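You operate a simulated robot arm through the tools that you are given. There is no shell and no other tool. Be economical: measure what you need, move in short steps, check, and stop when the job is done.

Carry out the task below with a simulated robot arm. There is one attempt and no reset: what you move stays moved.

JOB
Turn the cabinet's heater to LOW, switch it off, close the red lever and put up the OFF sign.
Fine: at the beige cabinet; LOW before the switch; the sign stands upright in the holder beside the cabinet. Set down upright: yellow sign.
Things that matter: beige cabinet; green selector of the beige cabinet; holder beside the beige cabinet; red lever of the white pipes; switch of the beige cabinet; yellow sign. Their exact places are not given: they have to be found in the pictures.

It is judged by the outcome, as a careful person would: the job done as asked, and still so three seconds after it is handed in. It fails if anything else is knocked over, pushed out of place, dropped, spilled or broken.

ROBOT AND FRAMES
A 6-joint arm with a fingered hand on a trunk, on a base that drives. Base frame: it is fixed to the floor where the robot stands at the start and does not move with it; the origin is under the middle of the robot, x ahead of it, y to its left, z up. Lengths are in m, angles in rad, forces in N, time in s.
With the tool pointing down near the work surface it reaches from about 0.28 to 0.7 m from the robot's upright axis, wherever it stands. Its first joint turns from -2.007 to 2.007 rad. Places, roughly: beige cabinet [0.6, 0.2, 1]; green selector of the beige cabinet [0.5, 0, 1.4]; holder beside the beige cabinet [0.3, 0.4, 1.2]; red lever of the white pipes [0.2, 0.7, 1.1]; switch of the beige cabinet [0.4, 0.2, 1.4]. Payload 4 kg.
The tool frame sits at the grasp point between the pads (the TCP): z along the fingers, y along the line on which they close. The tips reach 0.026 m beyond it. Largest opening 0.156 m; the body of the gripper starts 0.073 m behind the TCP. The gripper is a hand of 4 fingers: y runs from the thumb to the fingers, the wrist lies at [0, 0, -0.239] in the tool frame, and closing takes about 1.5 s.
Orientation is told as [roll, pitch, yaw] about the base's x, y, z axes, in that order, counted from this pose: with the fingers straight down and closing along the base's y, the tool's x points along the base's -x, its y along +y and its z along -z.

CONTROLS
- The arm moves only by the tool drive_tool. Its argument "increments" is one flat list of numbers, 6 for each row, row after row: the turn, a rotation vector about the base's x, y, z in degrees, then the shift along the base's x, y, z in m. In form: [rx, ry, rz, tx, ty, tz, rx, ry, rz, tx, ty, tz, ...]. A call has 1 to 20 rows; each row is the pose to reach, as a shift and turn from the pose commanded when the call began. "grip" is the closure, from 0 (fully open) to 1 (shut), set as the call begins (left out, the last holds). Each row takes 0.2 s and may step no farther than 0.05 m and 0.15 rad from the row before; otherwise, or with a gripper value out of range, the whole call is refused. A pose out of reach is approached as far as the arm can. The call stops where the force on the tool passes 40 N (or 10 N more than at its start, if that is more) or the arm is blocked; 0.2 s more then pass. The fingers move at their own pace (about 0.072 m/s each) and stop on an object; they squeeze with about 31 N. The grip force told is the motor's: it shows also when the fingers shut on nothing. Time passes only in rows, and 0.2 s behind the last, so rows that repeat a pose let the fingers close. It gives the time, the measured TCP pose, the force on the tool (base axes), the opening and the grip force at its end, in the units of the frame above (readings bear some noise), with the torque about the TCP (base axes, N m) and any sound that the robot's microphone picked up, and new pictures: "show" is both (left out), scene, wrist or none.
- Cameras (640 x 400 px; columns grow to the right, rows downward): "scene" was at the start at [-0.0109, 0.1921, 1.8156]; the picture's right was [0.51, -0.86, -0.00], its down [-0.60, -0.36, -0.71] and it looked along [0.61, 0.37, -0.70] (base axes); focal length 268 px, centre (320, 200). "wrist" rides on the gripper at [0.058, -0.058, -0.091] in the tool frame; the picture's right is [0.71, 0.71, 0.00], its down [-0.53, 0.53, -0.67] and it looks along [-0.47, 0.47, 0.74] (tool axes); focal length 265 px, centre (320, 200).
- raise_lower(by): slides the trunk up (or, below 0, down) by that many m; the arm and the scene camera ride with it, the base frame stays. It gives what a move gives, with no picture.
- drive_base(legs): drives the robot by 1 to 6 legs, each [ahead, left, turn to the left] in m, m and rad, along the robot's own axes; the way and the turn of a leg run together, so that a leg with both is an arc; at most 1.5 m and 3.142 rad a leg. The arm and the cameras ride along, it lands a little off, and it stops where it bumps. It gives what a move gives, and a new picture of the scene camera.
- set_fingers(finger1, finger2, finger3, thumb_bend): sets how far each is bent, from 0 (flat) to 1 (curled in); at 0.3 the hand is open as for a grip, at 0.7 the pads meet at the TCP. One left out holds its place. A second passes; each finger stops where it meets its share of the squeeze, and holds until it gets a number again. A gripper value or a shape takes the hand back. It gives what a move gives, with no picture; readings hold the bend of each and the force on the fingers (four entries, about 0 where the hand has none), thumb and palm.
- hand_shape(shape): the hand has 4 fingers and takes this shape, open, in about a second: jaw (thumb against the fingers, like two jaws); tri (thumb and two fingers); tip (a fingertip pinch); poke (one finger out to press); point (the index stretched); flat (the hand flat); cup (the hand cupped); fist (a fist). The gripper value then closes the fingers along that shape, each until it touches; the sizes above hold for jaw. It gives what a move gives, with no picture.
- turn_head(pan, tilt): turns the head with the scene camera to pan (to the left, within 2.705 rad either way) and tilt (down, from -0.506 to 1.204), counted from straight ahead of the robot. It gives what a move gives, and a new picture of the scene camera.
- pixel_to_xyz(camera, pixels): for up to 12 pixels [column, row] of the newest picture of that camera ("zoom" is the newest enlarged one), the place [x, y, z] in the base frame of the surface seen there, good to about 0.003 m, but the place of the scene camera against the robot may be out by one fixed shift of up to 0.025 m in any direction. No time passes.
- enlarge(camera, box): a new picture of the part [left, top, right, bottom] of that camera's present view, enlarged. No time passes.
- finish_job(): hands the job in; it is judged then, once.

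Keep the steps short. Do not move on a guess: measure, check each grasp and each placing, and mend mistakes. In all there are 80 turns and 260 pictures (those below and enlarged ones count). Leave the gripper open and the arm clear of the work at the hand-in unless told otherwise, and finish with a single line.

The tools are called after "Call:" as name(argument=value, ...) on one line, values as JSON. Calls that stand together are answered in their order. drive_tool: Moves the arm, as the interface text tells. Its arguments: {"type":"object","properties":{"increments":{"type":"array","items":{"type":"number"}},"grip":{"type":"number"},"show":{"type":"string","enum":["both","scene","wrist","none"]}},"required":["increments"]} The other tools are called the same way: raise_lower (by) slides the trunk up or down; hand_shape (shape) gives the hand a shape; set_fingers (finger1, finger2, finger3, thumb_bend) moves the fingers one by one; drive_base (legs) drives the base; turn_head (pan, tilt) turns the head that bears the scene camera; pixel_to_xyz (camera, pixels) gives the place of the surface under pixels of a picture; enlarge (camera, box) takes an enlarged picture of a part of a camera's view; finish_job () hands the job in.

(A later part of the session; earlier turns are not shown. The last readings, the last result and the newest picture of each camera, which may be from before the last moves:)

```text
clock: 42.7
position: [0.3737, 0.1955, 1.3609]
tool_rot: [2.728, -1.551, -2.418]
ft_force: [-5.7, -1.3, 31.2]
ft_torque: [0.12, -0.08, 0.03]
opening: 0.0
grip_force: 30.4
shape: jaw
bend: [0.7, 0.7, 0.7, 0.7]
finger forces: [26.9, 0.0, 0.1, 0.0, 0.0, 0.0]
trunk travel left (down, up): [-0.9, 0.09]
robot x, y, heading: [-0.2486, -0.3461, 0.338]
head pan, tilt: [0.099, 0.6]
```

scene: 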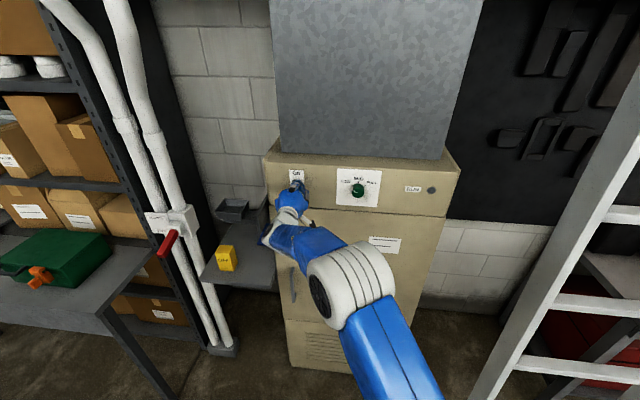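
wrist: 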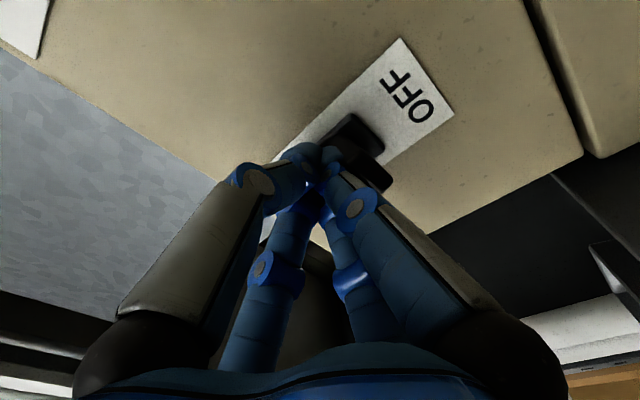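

The RUN light has gone out. I'll back off straight, away from the cabinet, and check the switch.

Call:
drive_tool(increments=[0, 0, 0, 0, 0, 0.012, 0, 0, 0, -0.038, -0.0124, 0.012, 0, 0, 0, -0.076, -0.0247, 0.012, 0, 0, 0, -0.114, -0.037, 0.012, 0, 0, 0, -0.15, -0.049, 0.012], grip=0)

Call:
enlarge(camera="scene", box=[280, 155, 440, 255])

Call:
enlarge(camera="scene", box=[140, 185, 280, 272])

Call:
pixel_to_xyz(camera="zoom", pixels=[[150, 200], [130, 265], [105, 300], [175, 210], [195, 210], [270, 180], [130, 150], [55, 160], [340, 110], [470, 110], [420, 160], [480, 75]])

```text
clock: 43.9
position: [0.2283, 0.1475, 1.3613]
tool_rot: [1.273, -1.57, -0.961]
ft_force: [-0.3, 0.2, 0.4]
ft_torque: [0.0, 0.01, 0.0]
opening: 0.1559
grip_force: 0.1
shape: jaw
bend: [0.3, 0.3, 0.3, 0.3]
finger forces: [0.0, 0.1, 0.1, 0.0, 0.0, 0.0]
trunk travel left (down, up): [-0.9, 0.09]
robot x, y, heading: [-0.2432, -0.3538, 0.336]
head pan, tilt: [0.099, 0.6]
```

scene: 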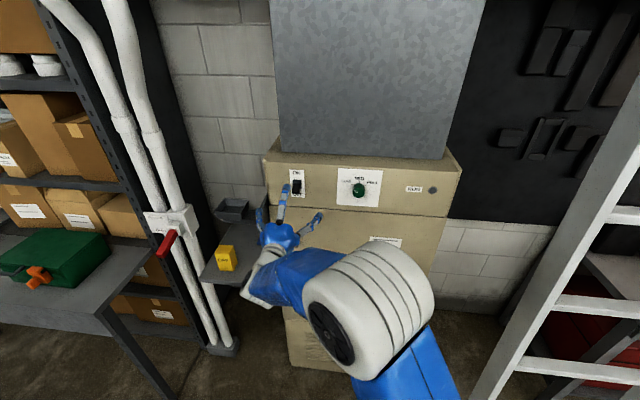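
wrist: 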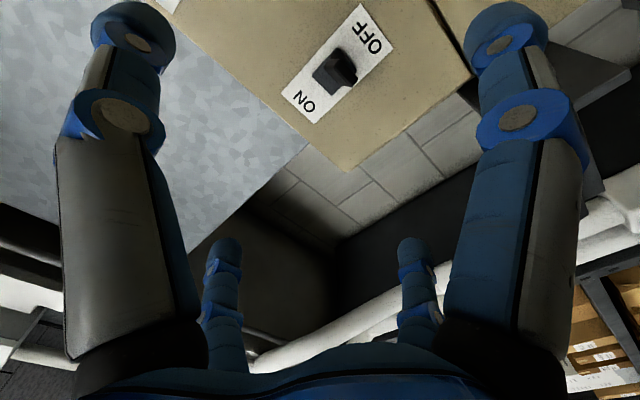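

```text
4.00 times, centred on (360, 205) of scene
```

zoom: 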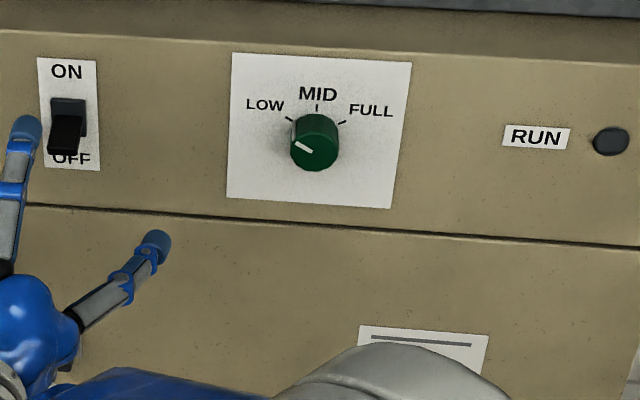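

```text
4.57 times, centred on (210, 228) of scene
```

zoom: 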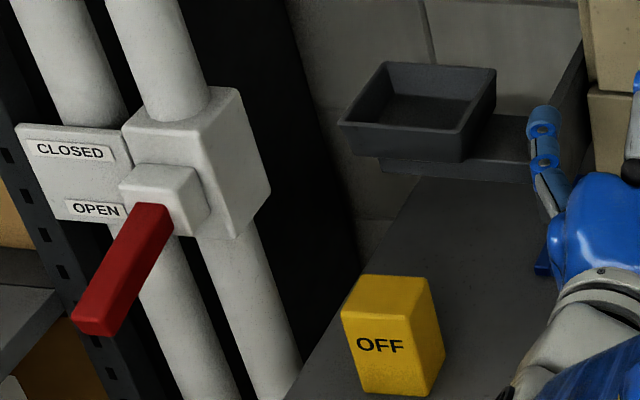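

```text
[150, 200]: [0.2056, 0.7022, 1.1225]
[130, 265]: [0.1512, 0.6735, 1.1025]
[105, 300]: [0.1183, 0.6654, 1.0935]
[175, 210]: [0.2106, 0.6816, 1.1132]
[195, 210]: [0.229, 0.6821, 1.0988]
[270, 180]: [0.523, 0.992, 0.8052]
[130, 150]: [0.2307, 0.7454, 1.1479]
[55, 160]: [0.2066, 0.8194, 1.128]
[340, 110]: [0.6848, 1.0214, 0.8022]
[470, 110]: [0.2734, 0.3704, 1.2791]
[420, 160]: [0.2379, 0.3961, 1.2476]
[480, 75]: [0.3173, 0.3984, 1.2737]
```

LOW and OFF are confirmed and RUN is out. Next is the lever, so I'll measure the bench at left before driving there.

Call:
pixel_to_xyz(camera="scene", pixels=[[155, 258], [100, 320], [30, 322], [5, 300], [175, 385], [40, 250], [115, 250], [200, 285], [273, 288], [262, 215], [20, 280], [45, 278]])

Call:
turn_head(pan=0.9, tilt=0.75)

```text
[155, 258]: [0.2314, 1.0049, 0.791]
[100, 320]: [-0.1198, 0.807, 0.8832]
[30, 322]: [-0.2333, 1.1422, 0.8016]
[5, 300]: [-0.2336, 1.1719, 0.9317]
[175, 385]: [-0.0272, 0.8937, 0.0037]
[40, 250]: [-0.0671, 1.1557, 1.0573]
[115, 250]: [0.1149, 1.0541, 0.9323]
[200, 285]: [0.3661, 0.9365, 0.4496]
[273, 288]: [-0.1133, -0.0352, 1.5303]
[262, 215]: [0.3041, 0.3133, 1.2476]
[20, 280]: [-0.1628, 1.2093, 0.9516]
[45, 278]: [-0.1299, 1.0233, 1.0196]
```

```text
clock: 45.0
position: [0.2317, 0.1477, 1.3601]
tool_rot: [0.991, -1.567, -0.68]
ft_force: [-0.5, -0.2, 0.5]
ft_torque: [0.0, 0.01, 0.02]
opening: 0.1558
grip_force: 0.1
shape: jaw
bend: [0.3, 0.3, 0.3, 0.3]
finger forces: [0.0, 0.0, 0.0, 0.0, 0.0, 0.1]
trunk travel left (down, up): [-0.9, 0.09]
robot x, y, heading: [-0.2491, -0.3467, 0.335]
head pan, tilt: [0.901, 0.75]
```

scene: 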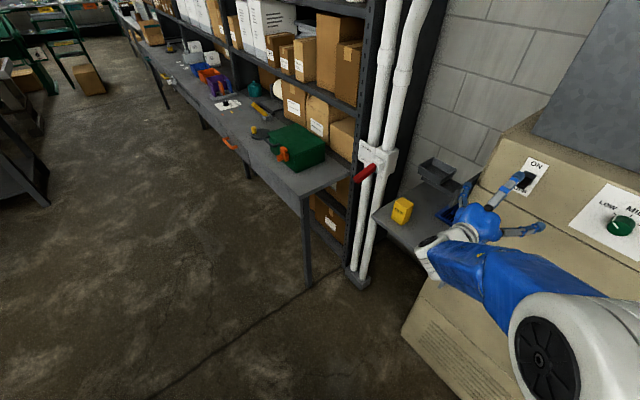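

The floor is clear. I'll pull the hand in toward the robot's middle, then drive left so that lever, sign and holder are all in reach.

Call:
drive_tool(increments=[0, 0, 0, -0.008, -0.045, 0, 0, 0, 0, -0.017, -0.09, 0, 0, 0, 0, -0.025, -0.135, 0, 0, 0, 0, -0.034, -0.18, 0, 0, 0, 0, -0.042, -0.225, 0], show="none")

Call:
drive_base(legs=[[0.13, 0.59, 0]])

Call:
turn_head(pan=0.3, tilt=0.8)

```text
clock: 46.2
position: [0.205, -0.0529, 1.3614]
tool_rot: [0.526, -1.569, -0.216]
ft_force: [0.1, 0.3, 0.4]
ft_torque: [0.05, 0.0, 0.01]
opening: 0.156
grip_force: 0.1
shape: jaw
bend: [0.3, 0.3, 0.3, 0.3]
finger forces: [0.0, 0.1, 0.0, 0.0, 0.0, 0.0]
out of reach, approached as far as the arm can: row 5
trunk travel left (down, up): [-0.9, 0.09]
robot x, y, heading: [-0.2438, -0.3452, 0.339]
head pan, tilt: [0.901, 0.75]
```

```text
clock: 54.3
position: [0.1338, 0.5464, 1.3625]
tool_rot: [1.413, -1.568, -1.117]
ft_force: [0.4, -0.5, -0.3]
ft_torque: [0.03, 0.0, 0.02]
opening: 0.1558
grip_force: 0.0
shape: jaw
bend: [0.3, 0.3, 0.3, 0.3]
finger forces: [0.1, 0.0, 0.0, 0.0, 0.0, 0.0]
trunk travel left (down, up): [-0.9, 0.09]
robot x, y, heading: [-0.3193, 0.2625, 0.32]
head pan, tilt: [0.901, 0.75]
```

scene: 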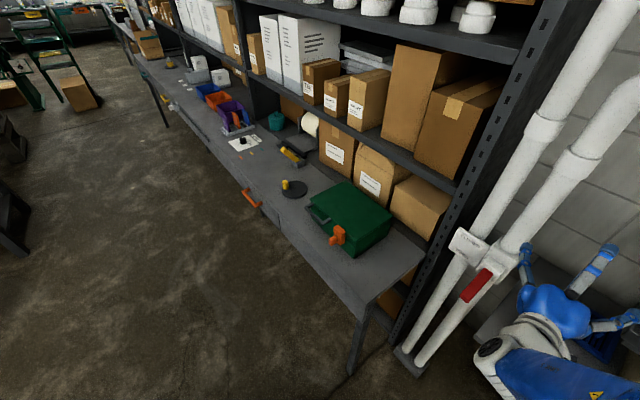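

```text
clock: 55.3
position: [0.1344, 0.5465, 1.3629]
tool_rot: [1.425, -1.569, -1.128]
ft_force: [0.3, -0.8, 0.5]
ft_torque: [0.02, 0.02, -0.02]
opening: 0.1559
grip_force: 0.0
shape: jaw
bend: [0.3, 0.3, 0.3, 0.3]
finger forces: [0.0, 0.0, 0.0, 0.1, 0.1, 0.0]
trunk travel left (down, up): [-0.9, 0.09]
robot x, y, heading: [-0.3171, 0.2593, 0.321]
head pan, tilt: [0.3, 0.799]
```

scene: 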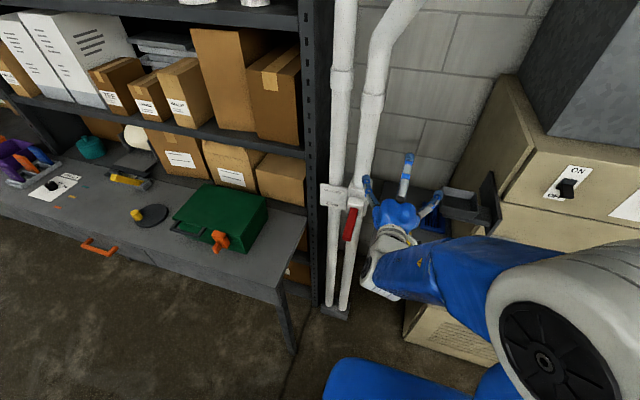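

Good view of the lever from here. I'll enlarge and measure it.

Call:
enlarge(camera="scene", box=[310, 170, 390, 250])

Call:
pixel_to_xyz(camera="scene", pixels=[[352, 210], [351, 220], [348, 232], [346, 240], [355, 225], [347, 210], [358, 200], [328, 190], [328, 203], [362, 208], [290, 285], [325, 290]])

Call:
enlarge(camera="wrist", box=[0, 0, 640, 400])

```text
5.00 times, centred on (350, 210) of scene
```

zoom: 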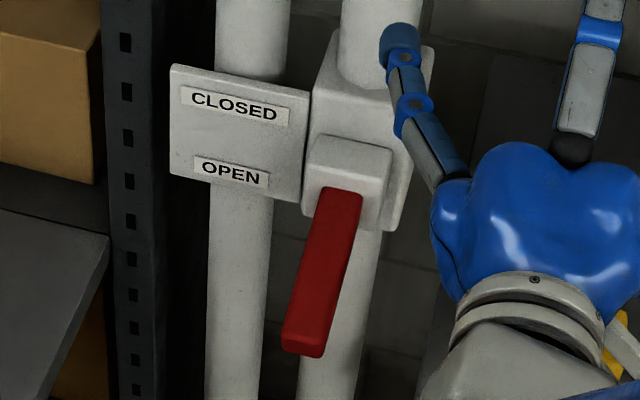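

```text
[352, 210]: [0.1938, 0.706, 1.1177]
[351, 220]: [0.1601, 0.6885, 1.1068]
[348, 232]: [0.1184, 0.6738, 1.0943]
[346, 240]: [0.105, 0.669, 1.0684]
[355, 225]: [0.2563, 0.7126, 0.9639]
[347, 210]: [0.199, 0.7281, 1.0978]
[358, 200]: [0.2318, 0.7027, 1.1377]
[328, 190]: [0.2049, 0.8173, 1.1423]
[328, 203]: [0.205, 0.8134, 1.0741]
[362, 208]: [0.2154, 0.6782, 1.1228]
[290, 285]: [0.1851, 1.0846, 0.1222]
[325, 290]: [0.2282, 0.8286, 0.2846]
```

```text
1.00 times, centred on (320, 200) of wrist (not enlarged: the box is as wide or as high as the picture)
```

zoom: 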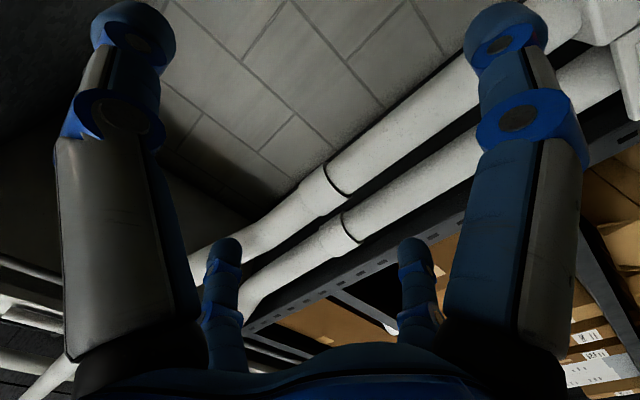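

The lever is at OPEN, lower label and pointing slightly down; CLOSED is the upper label. So I need to push it up from below. I'll close the hand, move it left and back in front of the lever tip, then lower the trunk.

Call:
drive_tool(increments=[0, 0, 0, -0.017, 0.021, 0, 0, 0, 0, -0.034, 0.042, 0, 0, 0, 0, -0.05, 0.063, 0, 0, 0, 0, -0.067, 0.084, 0, 0, 0, 0, -0.084, 0.104, 0, 0, 0, 0, -0.084, 0.104, 0, 0, 0, 0, -0.084, 0.104, 0, 0, 0, 0, -0.084, 0.104, 0], grip=1)

Call:
pixel_to_xyz(camera="scene", pixels=[[348, 232], [410, 200], [430, 225], [420, 240], [465, 205]])

```text
clock: 57.1
position: [0.0507, 0.6511, 1.3624]
tool_rot: [1.264, -1.57, -0.97]
ft_force: [-0.3, 0.1, -0.3]
ft_torque: [0.0, 0.0, 0.0]
opening: 0.0002
grip_force: 31.4
shape: jaw
bend: [0.7, 0.7, 0.7, 0.7]
finger forces: [0.0, 0.1, 0.1, 0.0, 0.0, 0.1]
trunk travel left (down, up): [-0.9, 0.09]
robot x, y, heading: [-0.3213, 0.2584, 0.324]
head pan, tilt: [0.3, 0.799]
```

scene: 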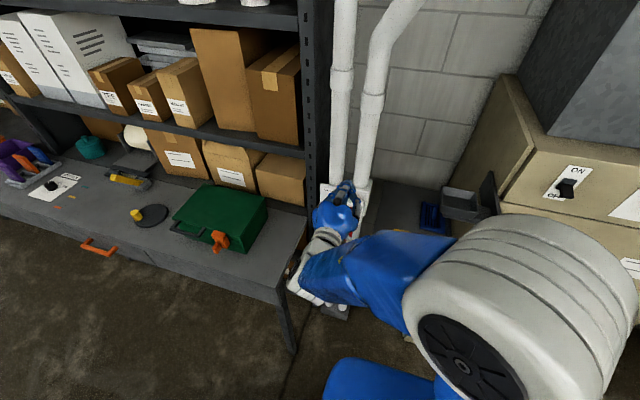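
wrist: 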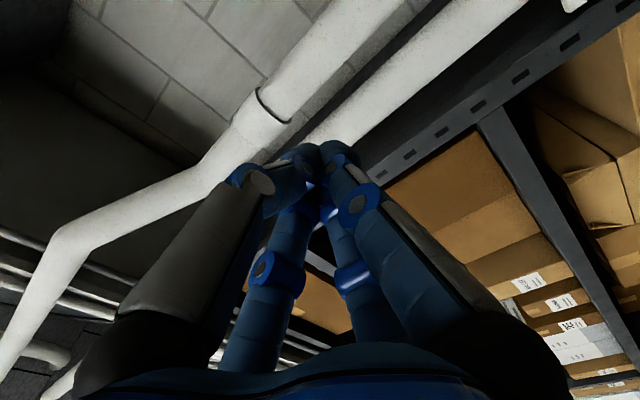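

```text
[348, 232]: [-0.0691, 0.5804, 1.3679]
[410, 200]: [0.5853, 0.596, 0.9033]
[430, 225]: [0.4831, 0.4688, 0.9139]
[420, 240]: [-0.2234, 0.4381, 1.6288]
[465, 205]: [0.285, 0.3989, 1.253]
```

The hand is in front of the lever and clear of it. I'll lower the trunk by 0.36 m so the tips sit below the lever.

Call:
raise_lower(by=-0.36)

Call:
turn_head(pan=0.4, tilt=0.5)

Call:
enlarge(camera="wrist", box=[0, 0, 640, 400])

```text
clock: 60.6
position: [0.0498, 0.6503, 1.0022]
tool_rot: [1.384, -1.571, -1.088]
ft_force: [-0.3, 0.5, 0.8]
ft_torque: [0.0, 0.05, -0.01]
opening: 0.0
grip_force: 31.6
shape: jaw
bend: [0.7, 0.7, 0.7, 0.7]
finger forces: [0.0, 0.0, 0.0, 0.1, 0.0, 0.0]
trunk travel left (down, up): [-0.54, 0.45]
robot x, y, heading: [-0.3217, 0.2585, 0.321]
head pan, tilt: [0.3, 0.799]
```

```text
clock: 61.4
position: [0.0511, 0.6508, 1.0014]
tool_rot: [1.323, -1.569, -1.026]
ft_force: [-0.2, -0.5, -0.2]
ft_torque: [0.04, 0.01, -0.01]
opening: 0.0
grip_force: 30.8
shape: jaw
bend: [0.7, 0.7, 0.7, 0.7]
finger forces: [0.0, 0.0, 0.0, 0.0, 0.0, 0.1]
trunk travel left (down, up): [-0.54, 0.45]
robot x, y, heading: [-0.3204, 0.2556, 0.321]
head pan, tilt: [0.4, 0.499]
```

scene: 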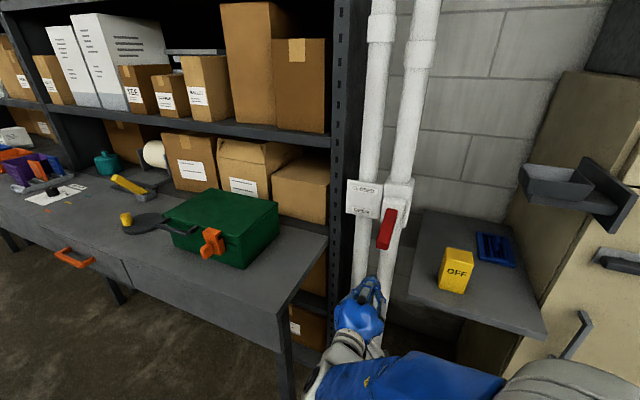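

```text
1.00 times, centred on (320, 200) of wrist (not enlarged: the box is as wide or as high as the picture)
```

zoom: 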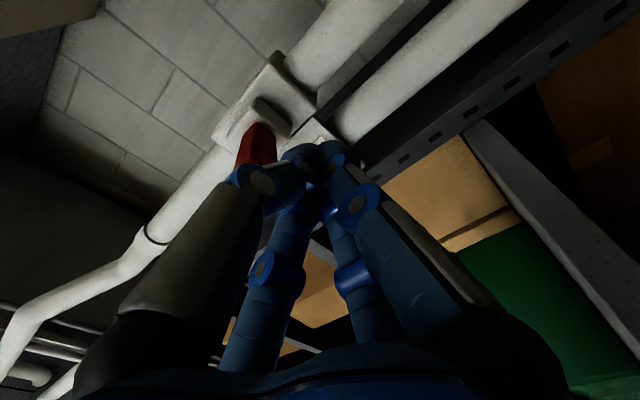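

Everything shows well now. I'll measure the lever with the wrist camera, and the sign and holder with the scene camera.

Call:
pixel_to_xyz(camera="wrist", pixels=[[258, 130], [255, 150], [248, 160], [265, 145], [245, 140], [268, 160], [272, 110], [300, 130]])

Call:
enlarge(camera="scene", box=[330, 160, 480, 254])

Call:
pixel_to_xyz(camera="scene", pixels=[[388, 225], [383, 245], [393, 212], [440, 287], [466, 290], [472, 262], [455, 252], [444, 265], [415, 285], [495, 250], [545, 335], [425, 215]])

Call:
enlarge(camera="scene", box=[400, 150, 640, 300])

Call:
pixel_to_xyz(camera="zoom", pixels=[[345, 50], [425, 30], [515, 75], [500, 130], [325, 105], [430, 70], [430, 110], [590, 120], [500, 30], [385, 60], [470, 65], [430, 50]])

```text
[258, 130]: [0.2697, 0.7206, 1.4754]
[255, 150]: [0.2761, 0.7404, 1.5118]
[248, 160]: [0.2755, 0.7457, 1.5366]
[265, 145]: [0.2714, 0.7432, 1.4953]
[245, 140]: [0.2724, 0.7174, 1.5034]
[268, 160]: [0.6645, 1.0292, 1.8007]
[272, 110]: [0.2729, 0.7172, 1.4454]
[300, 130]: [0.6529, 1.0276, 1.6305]
```

```text
4.26 times, centred on (405, 207) of scene
```

zoom: 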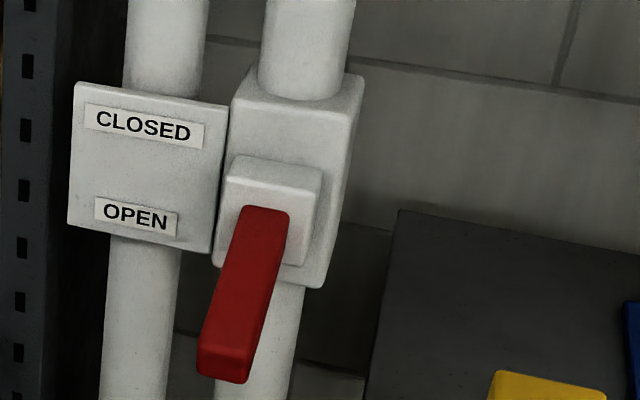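

```text
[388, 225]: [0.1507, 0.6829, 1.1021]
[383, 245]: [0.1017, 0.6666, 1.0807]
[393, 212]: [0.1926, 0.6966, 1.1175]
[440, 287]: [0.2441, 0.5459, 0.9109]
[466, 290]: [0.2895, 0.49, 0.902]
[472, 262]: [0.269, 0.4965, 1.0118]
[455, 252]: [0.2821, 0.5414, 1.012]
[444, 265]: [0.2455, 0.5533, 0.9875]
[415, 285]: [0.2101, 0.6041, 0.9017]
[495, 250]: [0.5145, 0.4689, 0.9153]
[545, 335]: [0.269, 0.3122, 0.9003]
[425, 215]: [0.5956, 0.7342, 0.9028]
```

```text
2.67 times, centred on (520, 225) of scene
```

zoom: 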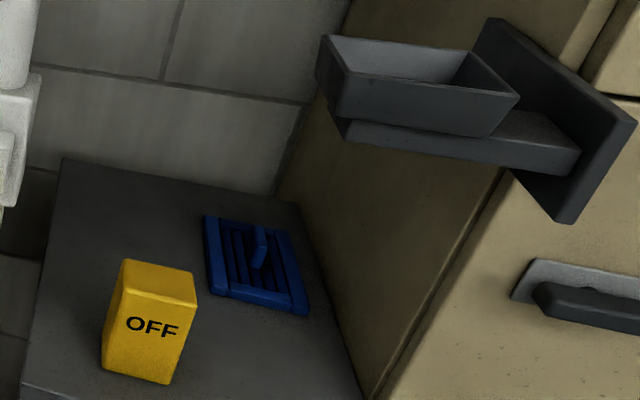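

```text
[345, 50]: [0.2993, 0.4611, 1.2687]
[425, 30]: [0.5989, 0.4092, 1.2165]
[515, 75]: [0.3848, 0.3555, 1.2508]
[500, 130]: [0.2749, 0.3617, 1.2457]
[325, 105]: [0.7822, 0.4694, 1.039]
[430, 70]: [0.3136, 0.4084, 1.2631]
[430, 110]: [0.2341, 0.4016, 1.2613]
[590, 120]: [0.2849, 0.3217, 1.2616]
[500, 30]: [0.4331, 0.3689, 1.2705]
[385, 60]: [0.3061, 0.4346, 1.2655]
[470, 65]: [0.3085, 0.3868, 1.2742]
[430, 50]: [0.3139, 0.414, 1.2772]
```

Corrected, the lever's tip is near (0.12, 0.673) with its underside at about z 1.055. I'll slide the closed fingers forward under it at z 1.00, then raise in steps.

Call:
drive_tool(increments=[0, 0, 0, 0.045, 0.0145, 0, 0, 0, 0, 0.075, 0.024, 0, 0, 0, 0, 0.097, 0.031, 0, 0, 0, 0, 0.097, 0.031, 0.01, 0, 0, 0, 0.097, 0.031, 0.02])

Call:
enlarge(camera="scene", box=[330, 160, 480, 254])

```text
clock: 62.6
position: [0.148, 0.6841, 1.0231]
tool_rot: [0.836, -1.57, -0.541]
ft_force: [-0.1, 0.1, -0.1]
ft_torque: [-0.05, 0.0, -0.02]
opening: 0.0001
grip_force: 31.5
shape: jaw
bend: [0.7, 0.7, 0.7, 0.7]
finger forces: [0.0, 0.0, 0.0, 0.0, 0.0, 0.1]
trunk travel left (down, up): [-0.54, 0.45]
robot x, y, heading: [-0.3257, 0.2604, 0.323]
head pan, tilt: [0.4, 0.499]
```

scene: 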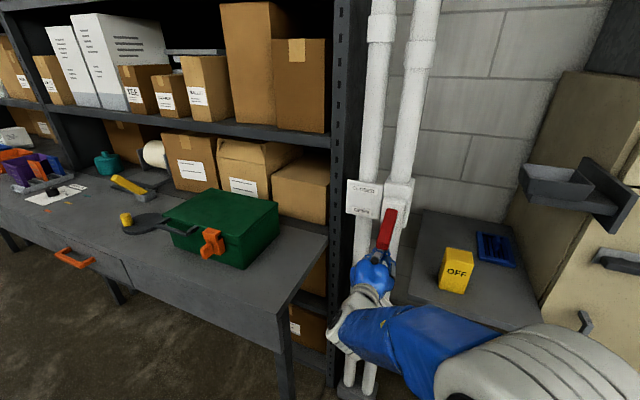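
wrist: 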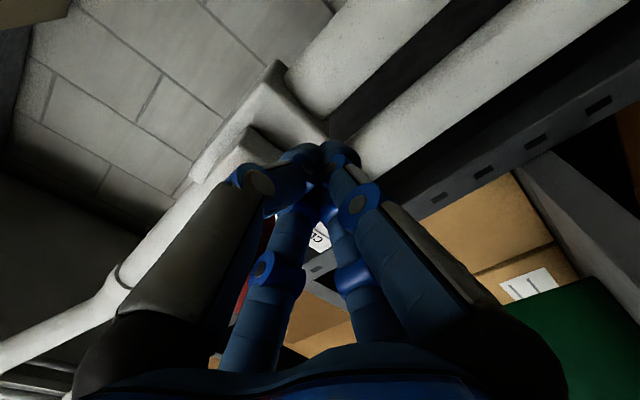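

```text
4.26 times, centred on (405, 207) of scene
```

zoom: 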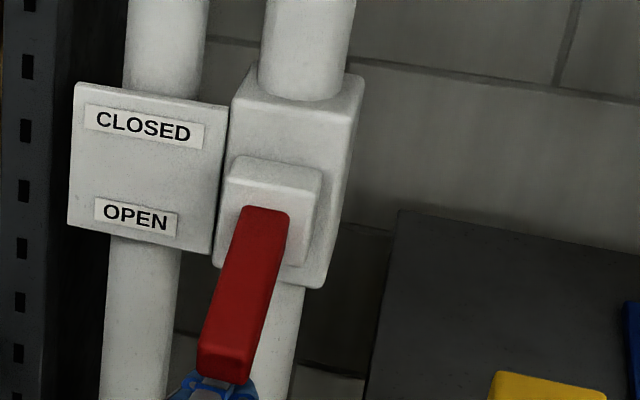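

The fingers are under the lever. I'll raise in 1 cm steps.

Call:
drive_tool(increments=[0, 0, 0, 0, 0, 0.01, 0, 0, 0, 0, 0, 0.02, 0, 0, 0, 0, 0, 0.03, 0, 0, 0, 0, 0, 0.04, 0, 0, 0, 0, 0, 0.05, 0, 0, 0, 0, 0, 0.06], show="scene")

Call:
enlarge(camera="scene", box=[330, 160, 480, 254])

```text
clock: 64.0
position: [0.1467, 0.6817, 1.0827]
tool_rot: [1.292, -1.569, -0.996]
ft_force: [-0.2, 0.1, -1.4]
ft_torque: [0.0, -0.08, 0.03]
opening: 0.0
grip_force: 30.5
shape: jaw
bend: [0.7, 0.7, 0.7, 0.7]
finger forces: [0.0, 0.0, 1.5, 0.0, 0.0, 0.1]
trunk travel left (down, up): [-0.54, 0.45]
robot x, y, heading: [-0.3241, 0.2595, 0.322]
head pan, tilt: [0.4, 0.499]
```

scene: 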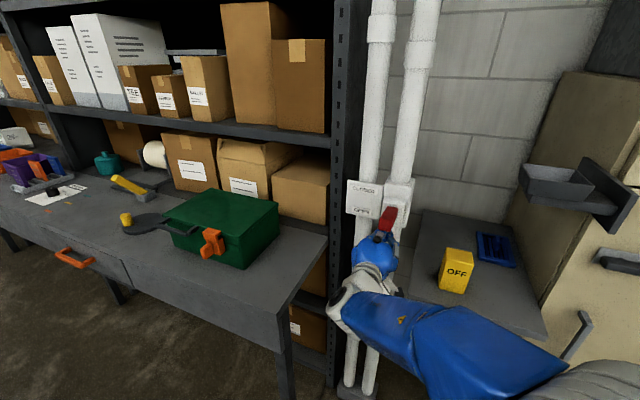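

```text
4.26 times, centred on (405, 207) of scene
```

zoom: 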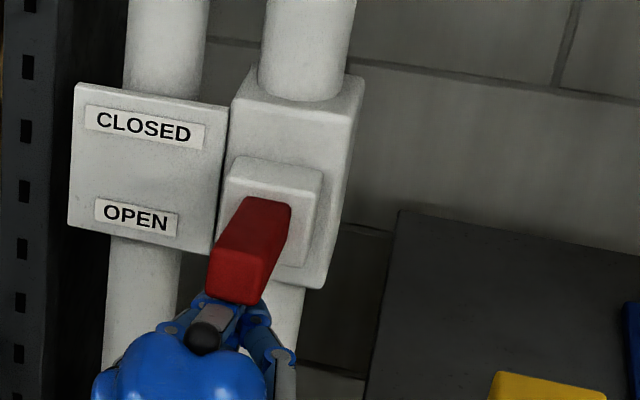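

It's moving easily. I'll keep raising.

Call:
drive_tool(increments=[0, 0, 0, 0, 0, 0.01, 0, 0, 0, 0, 0, 0.02, 0, 0, 0, 0, 0, 0.03, 0, 0, 0, 0, 0, 0.04, 0, 0, 0, 0, 0, 0.05, 0, 0, 0, 0, 0, 0.06], show="scene")

Call:
enlarge(camera="scene", box=[330, 160, 480, 254])

```text
clock: 65.4
position: [0.1478, 0.6814, 1.1411]
tool_rot: [0.059, -1.567, 0.237]
ft_force: [-5.4, -3.3, -8.2]
ft_torque: [-0.07, 0.19, 0.0]
opening: 0.0
grip_force: 31.1
shape: jaw
bend: [0.7, 0.7, 0.7, 0.7]
finger forces: [0.0, 0.0, 0.0, 0.1, 0.0, 0.0]
trunk travel left (down, up): [-0.54, 0.45]
robot x, y, heading: [-0.3222, 0.2588, 0.324]
head pan, tilt: [0.4, 0.499]
```

scene: 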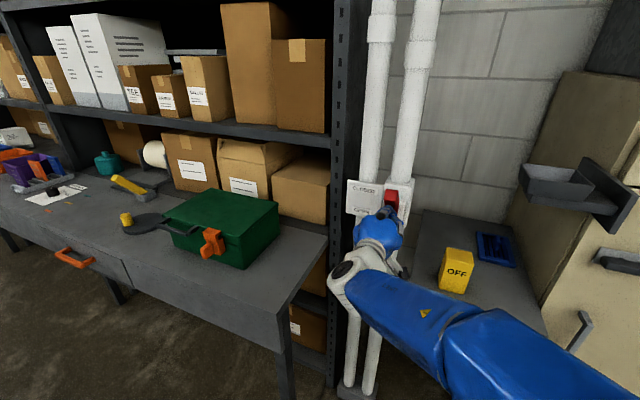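

```text
4.26 times, centred on (405, 207) of scene
```

zoom: 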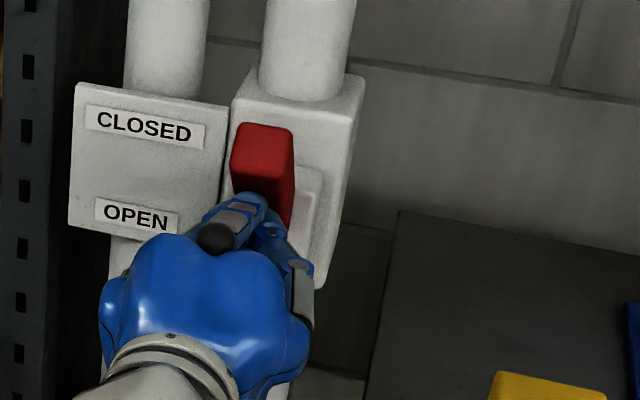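

The lever is well up now. I'll go on a little to find its end stop.

Call:
drive_tool(increments=[0, 0, 0, 0, 0, 0.01, 0, 0, 0, 0, 0, 0.02, 0, 0, 0, 0, 0, 0.03], show="scene")

Call:
enlarge(camera="scene", box=[330, 160, 480, 254])

Call:
pixel_to_xyz(camera="zoom", pixels=[[262, 150], [265, 190], [262, 128], [250, 175]])

```text
clock: 66.0
position: [0.1463, 0.6821, 1.1462]
tool_rot: [-0.194, -1.548, 0.49]
ft_force: [-5.8, -5.0, -8.1]
ft_torque: [-0.06, 0.19, -0.02]
opening: 0.0
grip_force: 30.5
shape: jaw
bend: [0.7, 0.7, 0.7, 0.7]
finger forces: [0.0, 0.0, 0.0, 0.0, 0.0, 0.1]
trunk travel left (down, up): [-0.54, 0.45]
robot x, y, heading: [-0.3183, 0.2573, 0.325]
head pan, tilt: [0.4, 0.499]
stopped in row 2: the force on the tool passed its limit at 44 N (the readings are from after the stop); the commanded pose is now the measured one
```

scene: 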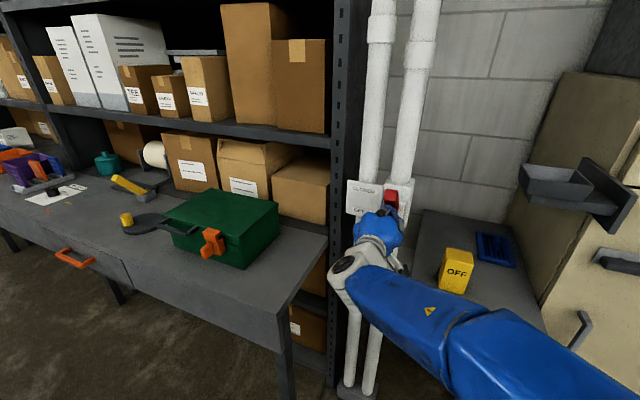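

```text
4.26 times, centred on (405, 207) of scene
```

zoom: 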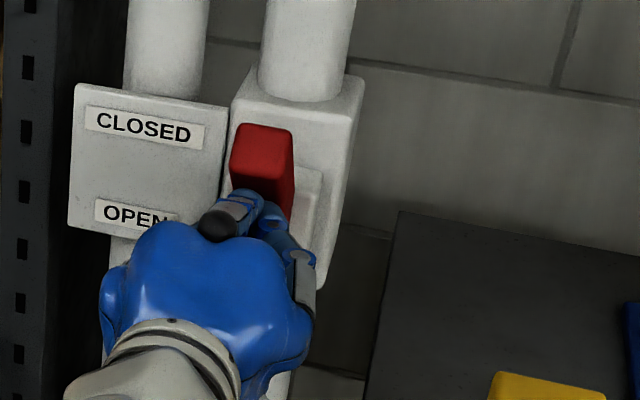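

```text
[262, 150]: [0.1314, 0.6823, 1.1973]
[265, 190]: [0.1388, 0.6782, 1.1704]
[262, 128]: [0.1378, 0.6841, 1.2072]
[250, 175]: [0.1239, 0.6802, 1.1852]
```

It hit a hard stop at 44 N. I'll drop slightly, back the hand away along its axis and check the lever stays put.

Call:
drive_tool(increments=[0, 0, 0, 0, 0, -0.02, 0, 0, 0, 0, 0, -0.04, 0, 0, 0, -0.045, -0.0146, -0.04, 0, 0, 0, -0.09, -0.029, -0.04, 0, 0, 0, -0.12, -0.039, -0.04], grip=1)

Call:
enlarge(camera="scene", box=[330, 160, 480, 254])

```text
clock: 67.2
position: [0.0285, 0.6403, 1.1085]
tool_rot: [-0.196, -1.552, 0.49]
ft_force: [-1.2, -0.3, -0.4]
ft_torque: [0.0, -0.03, 0.0]
opening: 0.0003
grip_force: 31.2
shape: jaw
bend: [0.7, 0.7, 0.7, 0.7]
finger forces: [0.0, 0.0, 0.0, 0.0, 0.0, 0.1]
trunk travel left (down, up): [-0.54, 0.45]
robot x, y, heading: [-0.3209, 0.2607, 0.322]
head pan, tilt: [0.4, 0.499]
```

scene: 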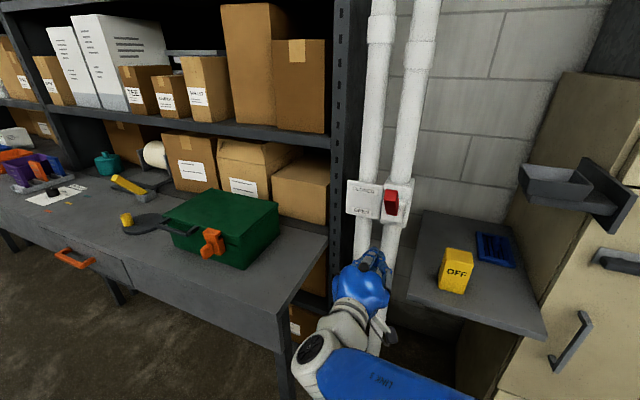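
wrist: 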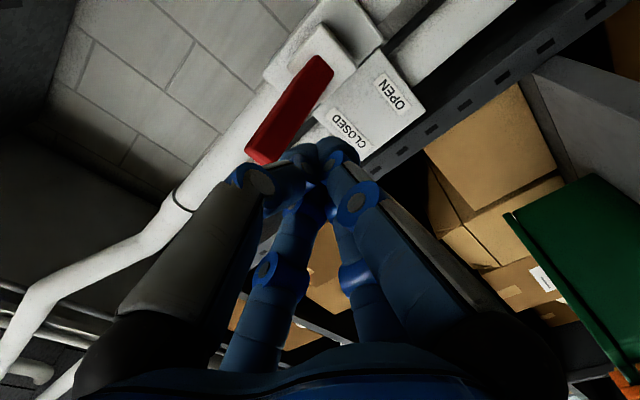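

```text
4.26 times, centred on (405, 207) of scene
```

zoom: 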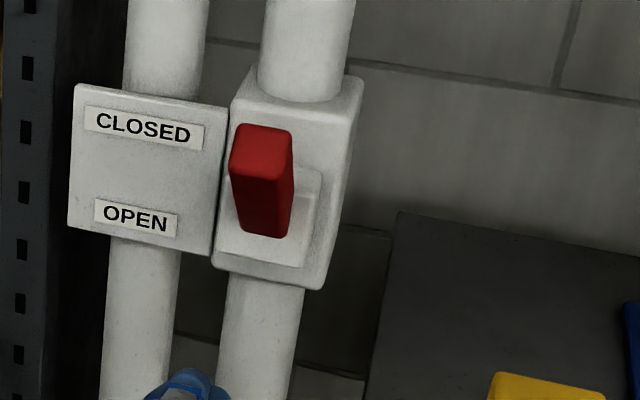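

The lever rests at CLOSED. Next is the sign, about 0.11 m tall on a shelf at z ≈ 0.90. The holder tray overhangs near it, so I'll come in tilted 60° down from the front. I'll open the hand, tilt it and move in front of the sign to measure with the wrist camera.

Call:
drive_tool(increments=[-2.31, 7.14, 0, 0.015, -0.02, 0.005, -4.62, 14.3, 0, 0.03, -0.04, 0.01, -6.9, 21.4, 0, 0.045, -0.06, 0.015, -9.25, 28.5, 0, 0.06, -0.08, 0.02, -11.6, 35.7, 0, 0.075, -0.1, 0.02, -13.9, 42.8, 0, 0.09, -0.12, 0.02, -16.2, 50.0, 0, 0.105, -0.14, 0.02, -18.5, 57.1, 0, 0.1215, -0.16, 0.02], grip=0)

Call:
turn_head(pan=0.15, tilt=0.6)

```text
clock: 69.0
position: [0.151, 0.484, 1.1282]
tool_rot: [-0.017, -0.501, 0.316]
ft_force: [-0.7, 1.1, -0.2]
ft_torque: [0.03, 0.02, -0.01]
opening: 0.156
grip_force: 0.1
shape: jaw
bend: [0.3, 0.3, 0.3, 0.3]
finger forces: [0.0, 0.1, 0.0, 0.0, 0.1, 0.0]
out of reach, approached as far as the arm can: row 3, 4, 5
trunk travel left (down, up): [-0.54, 0.45]
robot x, y, heading: [-0.3198, 0.2573, 0.324]
head pan, tilt: [0.4, 0.499]
```

scene: 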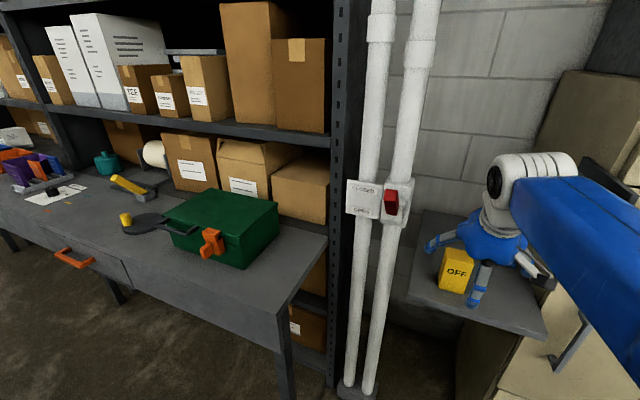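
wrist: 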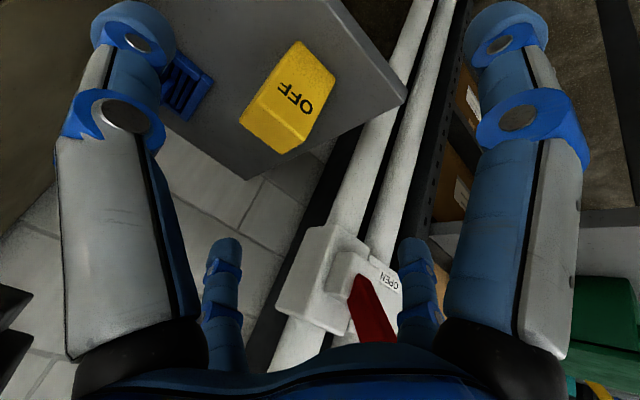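

```text
clock: 69.8
position: [0.1497, 0.4832, 1.1283]
tool_rot: [-0.02, -0.504, 0.317]
ft_force: [0.1, -0.2, -0.4]
ft_torque: [0.05, 0.01, -0.02]
opening: 0.1559
grip_force: 0.0
shape: jaw
bend: [0.3, 0.3, 0.3, 0.3]
finger forces: [0.0, 0.0, 0.0, 0.1, 0.1, 0.0]
trunk travel left (down, up): [-0.54, 0.45]
robot x, y, heading: [-0.3237, 0.2578, 0.324]
head pan, tilt: [0.15, 0.6]
```

scene: 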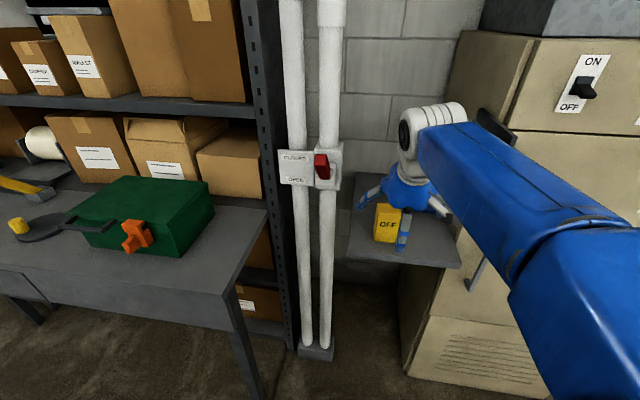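

The wrist camera sees the sign, so I'll enlarge and measure its corners.

Call:
enlarge(camera="wrist", box=[200, 20, 400, 145])

Call:
pixel_to_xyz(camera="wrist", pixels=[[242, 121], [281, 151], [306, 138], [263, 98], [258, 118], [275, 130], [297, 43], [333, 76], [295, 60], [322, 88], [290, 95], [335, 112]])

```text
3.20 times, centred on (300, 82) of wrist
```

zoom: 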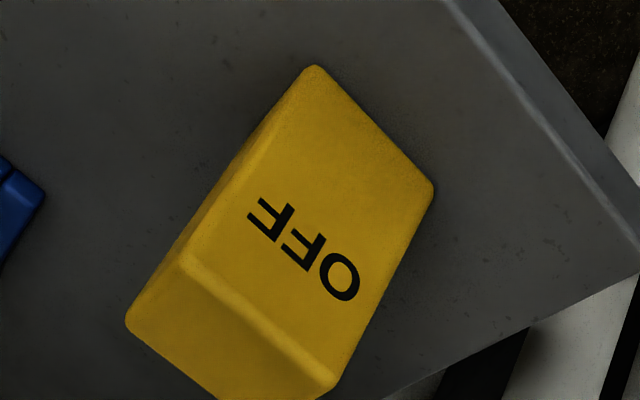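

```text
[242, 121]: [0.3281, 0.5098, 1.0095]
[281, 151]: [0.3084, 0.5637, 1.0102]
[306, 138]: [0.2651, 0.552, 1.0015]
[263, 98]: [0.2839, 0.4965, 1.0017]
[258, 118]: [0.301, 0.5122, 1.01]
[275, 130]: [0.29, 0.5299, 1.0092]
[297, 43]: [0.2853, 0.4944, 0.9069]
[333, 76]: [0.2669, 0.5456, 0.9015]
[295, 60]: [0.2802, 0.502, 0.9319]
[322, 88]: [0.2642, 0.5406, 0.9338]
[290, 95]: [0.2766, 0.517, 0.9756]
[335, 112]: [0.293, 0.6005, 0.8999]
```

The sign is about 0.06 × 0.046 × 0.11 m, centred at (0.296, 0.530), and lined up with the hand. I'll tilt 10° flatter for clearance from the tray and go diagonally down to TCP z 0.993, with the fingers open around the sign.

Call:
drive_tool(increments=[1.0, -3.2, 0, 0.02, 0.0064, -0.01, 2.0, -6.4, 0, 0.045, 0.0145, -0.025, 3.1, -9.5, 0, 0.07, 0.0226, -0.05, 3.1, -9.5, 0, 0.1, 0.032, -0.085])

```text
clock: 70.8
position: [0.2492, 0.5145, 1.0417]
tool_rot: [-0.021, -0.678, 0.316]
ft_force: [0.4, 0.5, -0.6]
ft_torque: [0.0, 0.03, -0.01]
opening: 0.1561
grip_force: 0.0
shape: jaw
bend: [0.3, 0.3, 0.3, 0.3]
finger forces: [0.0, 0.1, 0.0, 0.0, 0.0, 0.0]
trunk travel left (down, up): [-0.54, 0.45]
robot x, y, heading: [-0.3197, 0.2629, 0.321]
head pan, tilt: [0.15, 0.6]
```

scene: 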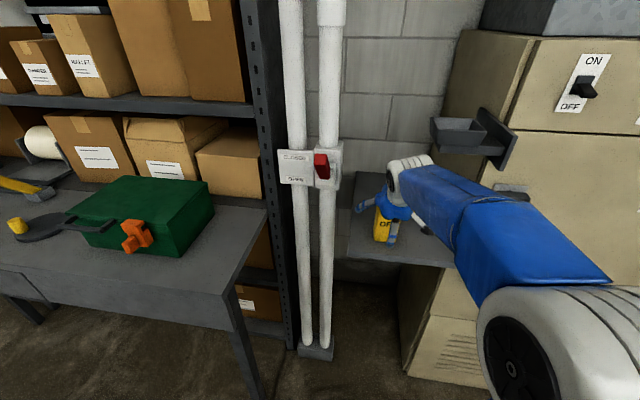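
wrist: 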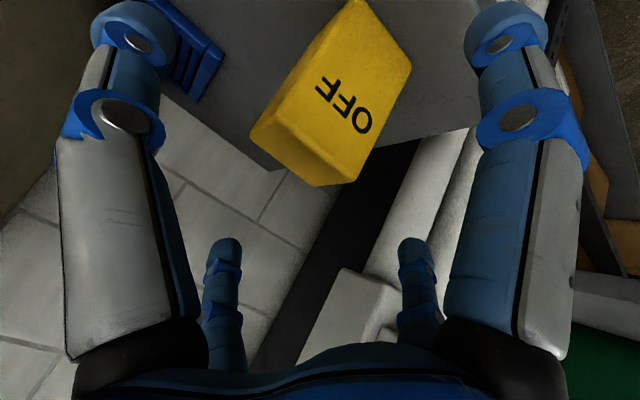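

The descent is clear, and the tray shows in the scene at about (460,130), so I'll measure it now. Then I'll make the last part of the approach.

Call:
enlarge(camera="scene", box=[410, 95, 530, 170])

Call:
pixel_to_xyz(camera="zoom", pixels=[[115, 120], [115, 180], [160, 140], [300, 165], [390, 175], [280, 225], [280, 180], [260, 130], [250, 150], [330, 140], [400, 130], [520, 200]])

Call:
drive_tool(increments=[0, 0, 0, 0.0236, 0.008, -0.024, 0, 0, 0, 0.0472, 0.016, -0.0487])

```text
5.33 times, centred on (470, 132) of scene
```

zoom: 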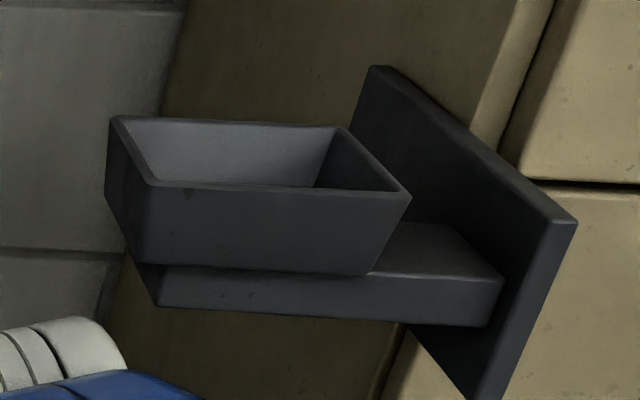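

```text
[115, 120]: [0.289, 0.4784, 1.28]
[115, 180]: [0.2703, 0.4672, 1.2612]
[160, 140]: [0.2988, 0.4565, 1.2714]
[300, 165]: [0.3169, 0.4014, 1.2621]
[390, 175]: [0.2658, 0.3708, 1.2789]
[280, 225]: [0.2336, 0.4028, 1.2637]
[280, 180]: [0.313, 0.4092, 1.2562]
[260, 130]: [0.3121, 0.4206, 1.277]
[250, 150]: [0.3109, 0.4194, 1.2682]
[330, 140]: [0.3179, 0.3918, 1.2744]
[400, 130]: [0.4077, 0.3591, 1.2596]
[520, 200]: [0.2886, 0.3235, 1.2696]
```

```text
clock: 71.3
position: [0.2929, 0.5313, 0.9937]
tool_rot: [-0.019, -0.68, 0.317]
ft_force: [0.1, -0.1, 0.2]
ft_torque: [-0.02, -0.04, 0.03]
opening: 0.1559
grip_force: 0.1
shape: jaw
bend: [0.3, 0.3, 0.3, 0.3]
finger forces: [0.1, 0.0, 0.0, 0.0, 0.0, 0.1]
trunk travel left (down, up): [-0.54, 0.45]
robot x, y, heading: [-0.3248, 0.2595, 0.319]
head pan, tilt: [0.15, 0.6]
```

scene: 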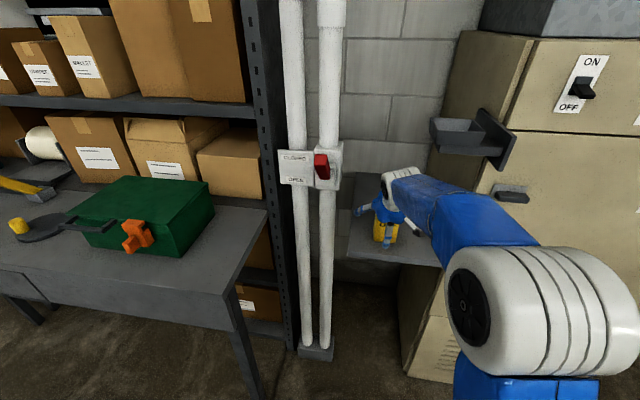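
wrist: 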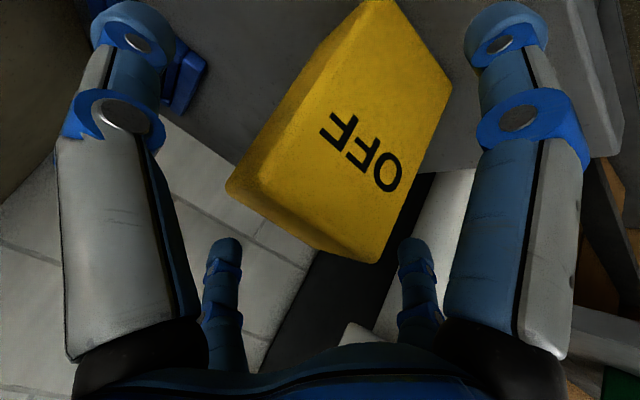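

The tray is about 0.10 × 0.08 m, its rim at z ≈ 1.28 and floor ≈ 1.25. The hand is around the sign with no contact. I'll close only finger 2 and the thumb, the left/right pair, and leave the other two open.

Call:
set_fingers(finger2=0.8, thumb_bend=0.8)

Call:
enlarge(camera="wrist", box=[0, 0, 640, 400])

```text
clock: 72.3
position: [0.2931, 0.5317, 0.9935]
tool_rot: [-0.019, -0.681, 0.317]
ft_force: [0.0, -0.5, 1.2]
ft_torque: [0.03, 0.0, -0.01]
opening: 0.0733
grip_force: 19.9
shape: fingers
bend: [0.3, 0.47, 0.3, 0.65]
finger forces: [0.0, 20.1, 0.0, 0.0, 20.2, 0.1]
trunk travel left (down, up): [-0.54, 0.45]
robot x, y, heading: [-0.3207, 0.2554, 0.322]
head pan, tilt: [0.15, 0.6]
```

```text
1.00 times, centred on (320, 200) of wrist (not enlarged: the box is as wide or as high as the picture)
```

zoom: 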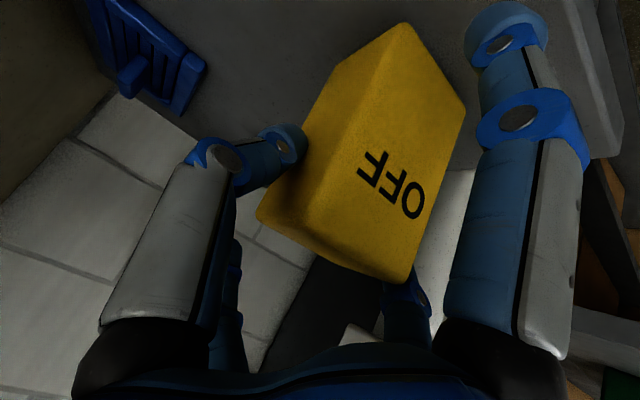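

The sign is held at about 20 N on each side. I'll lift 3 cm and check the hold.

Call:
drive_tool(increments=[0, 0, 0, 0, 0, 0.01, 0, 0, 0, 0, 0, 0.02, 0, 0, 0, 0, 0, 0.03])

Call:
enlarge(camera="scene", box=[330, 155, 450, 255])

```text
clock: 73.2
position: [0.294, 0.5315, 1.0256]
tool_rot: [-0.02, -0.68, 0.316]
ft_force: [0.5, -0.6, -1.0]
ft_torque: [0.0, 0.01, 0.01]
opening: 0.0732
grip_force: 20.7
shape: fingers
bend: [0.3, 0.47, 0.3, 0.65]
finger forces: [0.0, 20.3, 0.0, 0.1, 20.2, 0.1]
trunk travel left (down, up): [-0.54, 0.45]
robot x, y, heading: [-0.3191, 0.2586, 0.326]
head pan, tilt: [0.15, 0.6]
```

scene: 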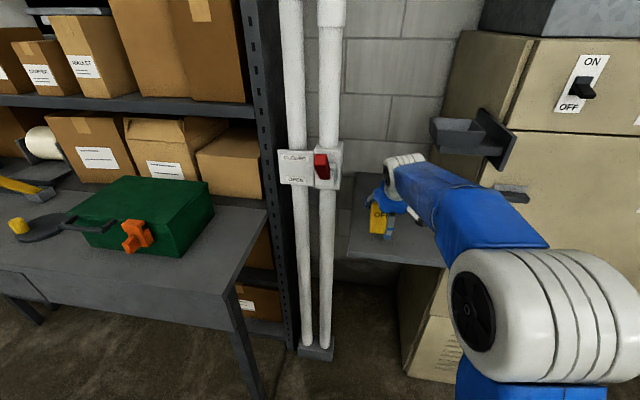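
wrist: 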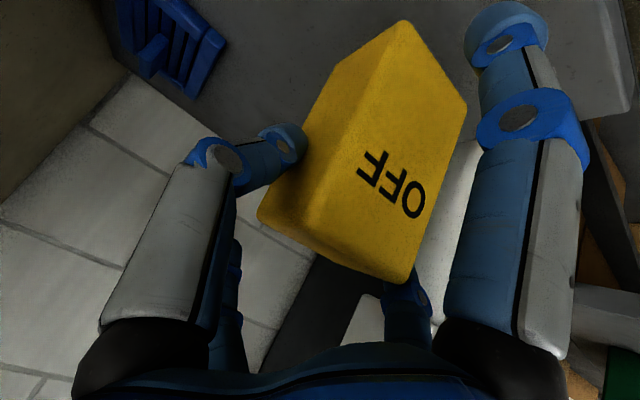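

```text
4.00 times, centred on (390, 205) of scene
```

zoom: 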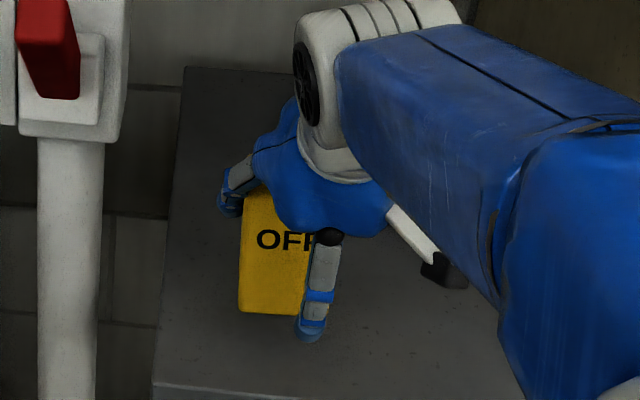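

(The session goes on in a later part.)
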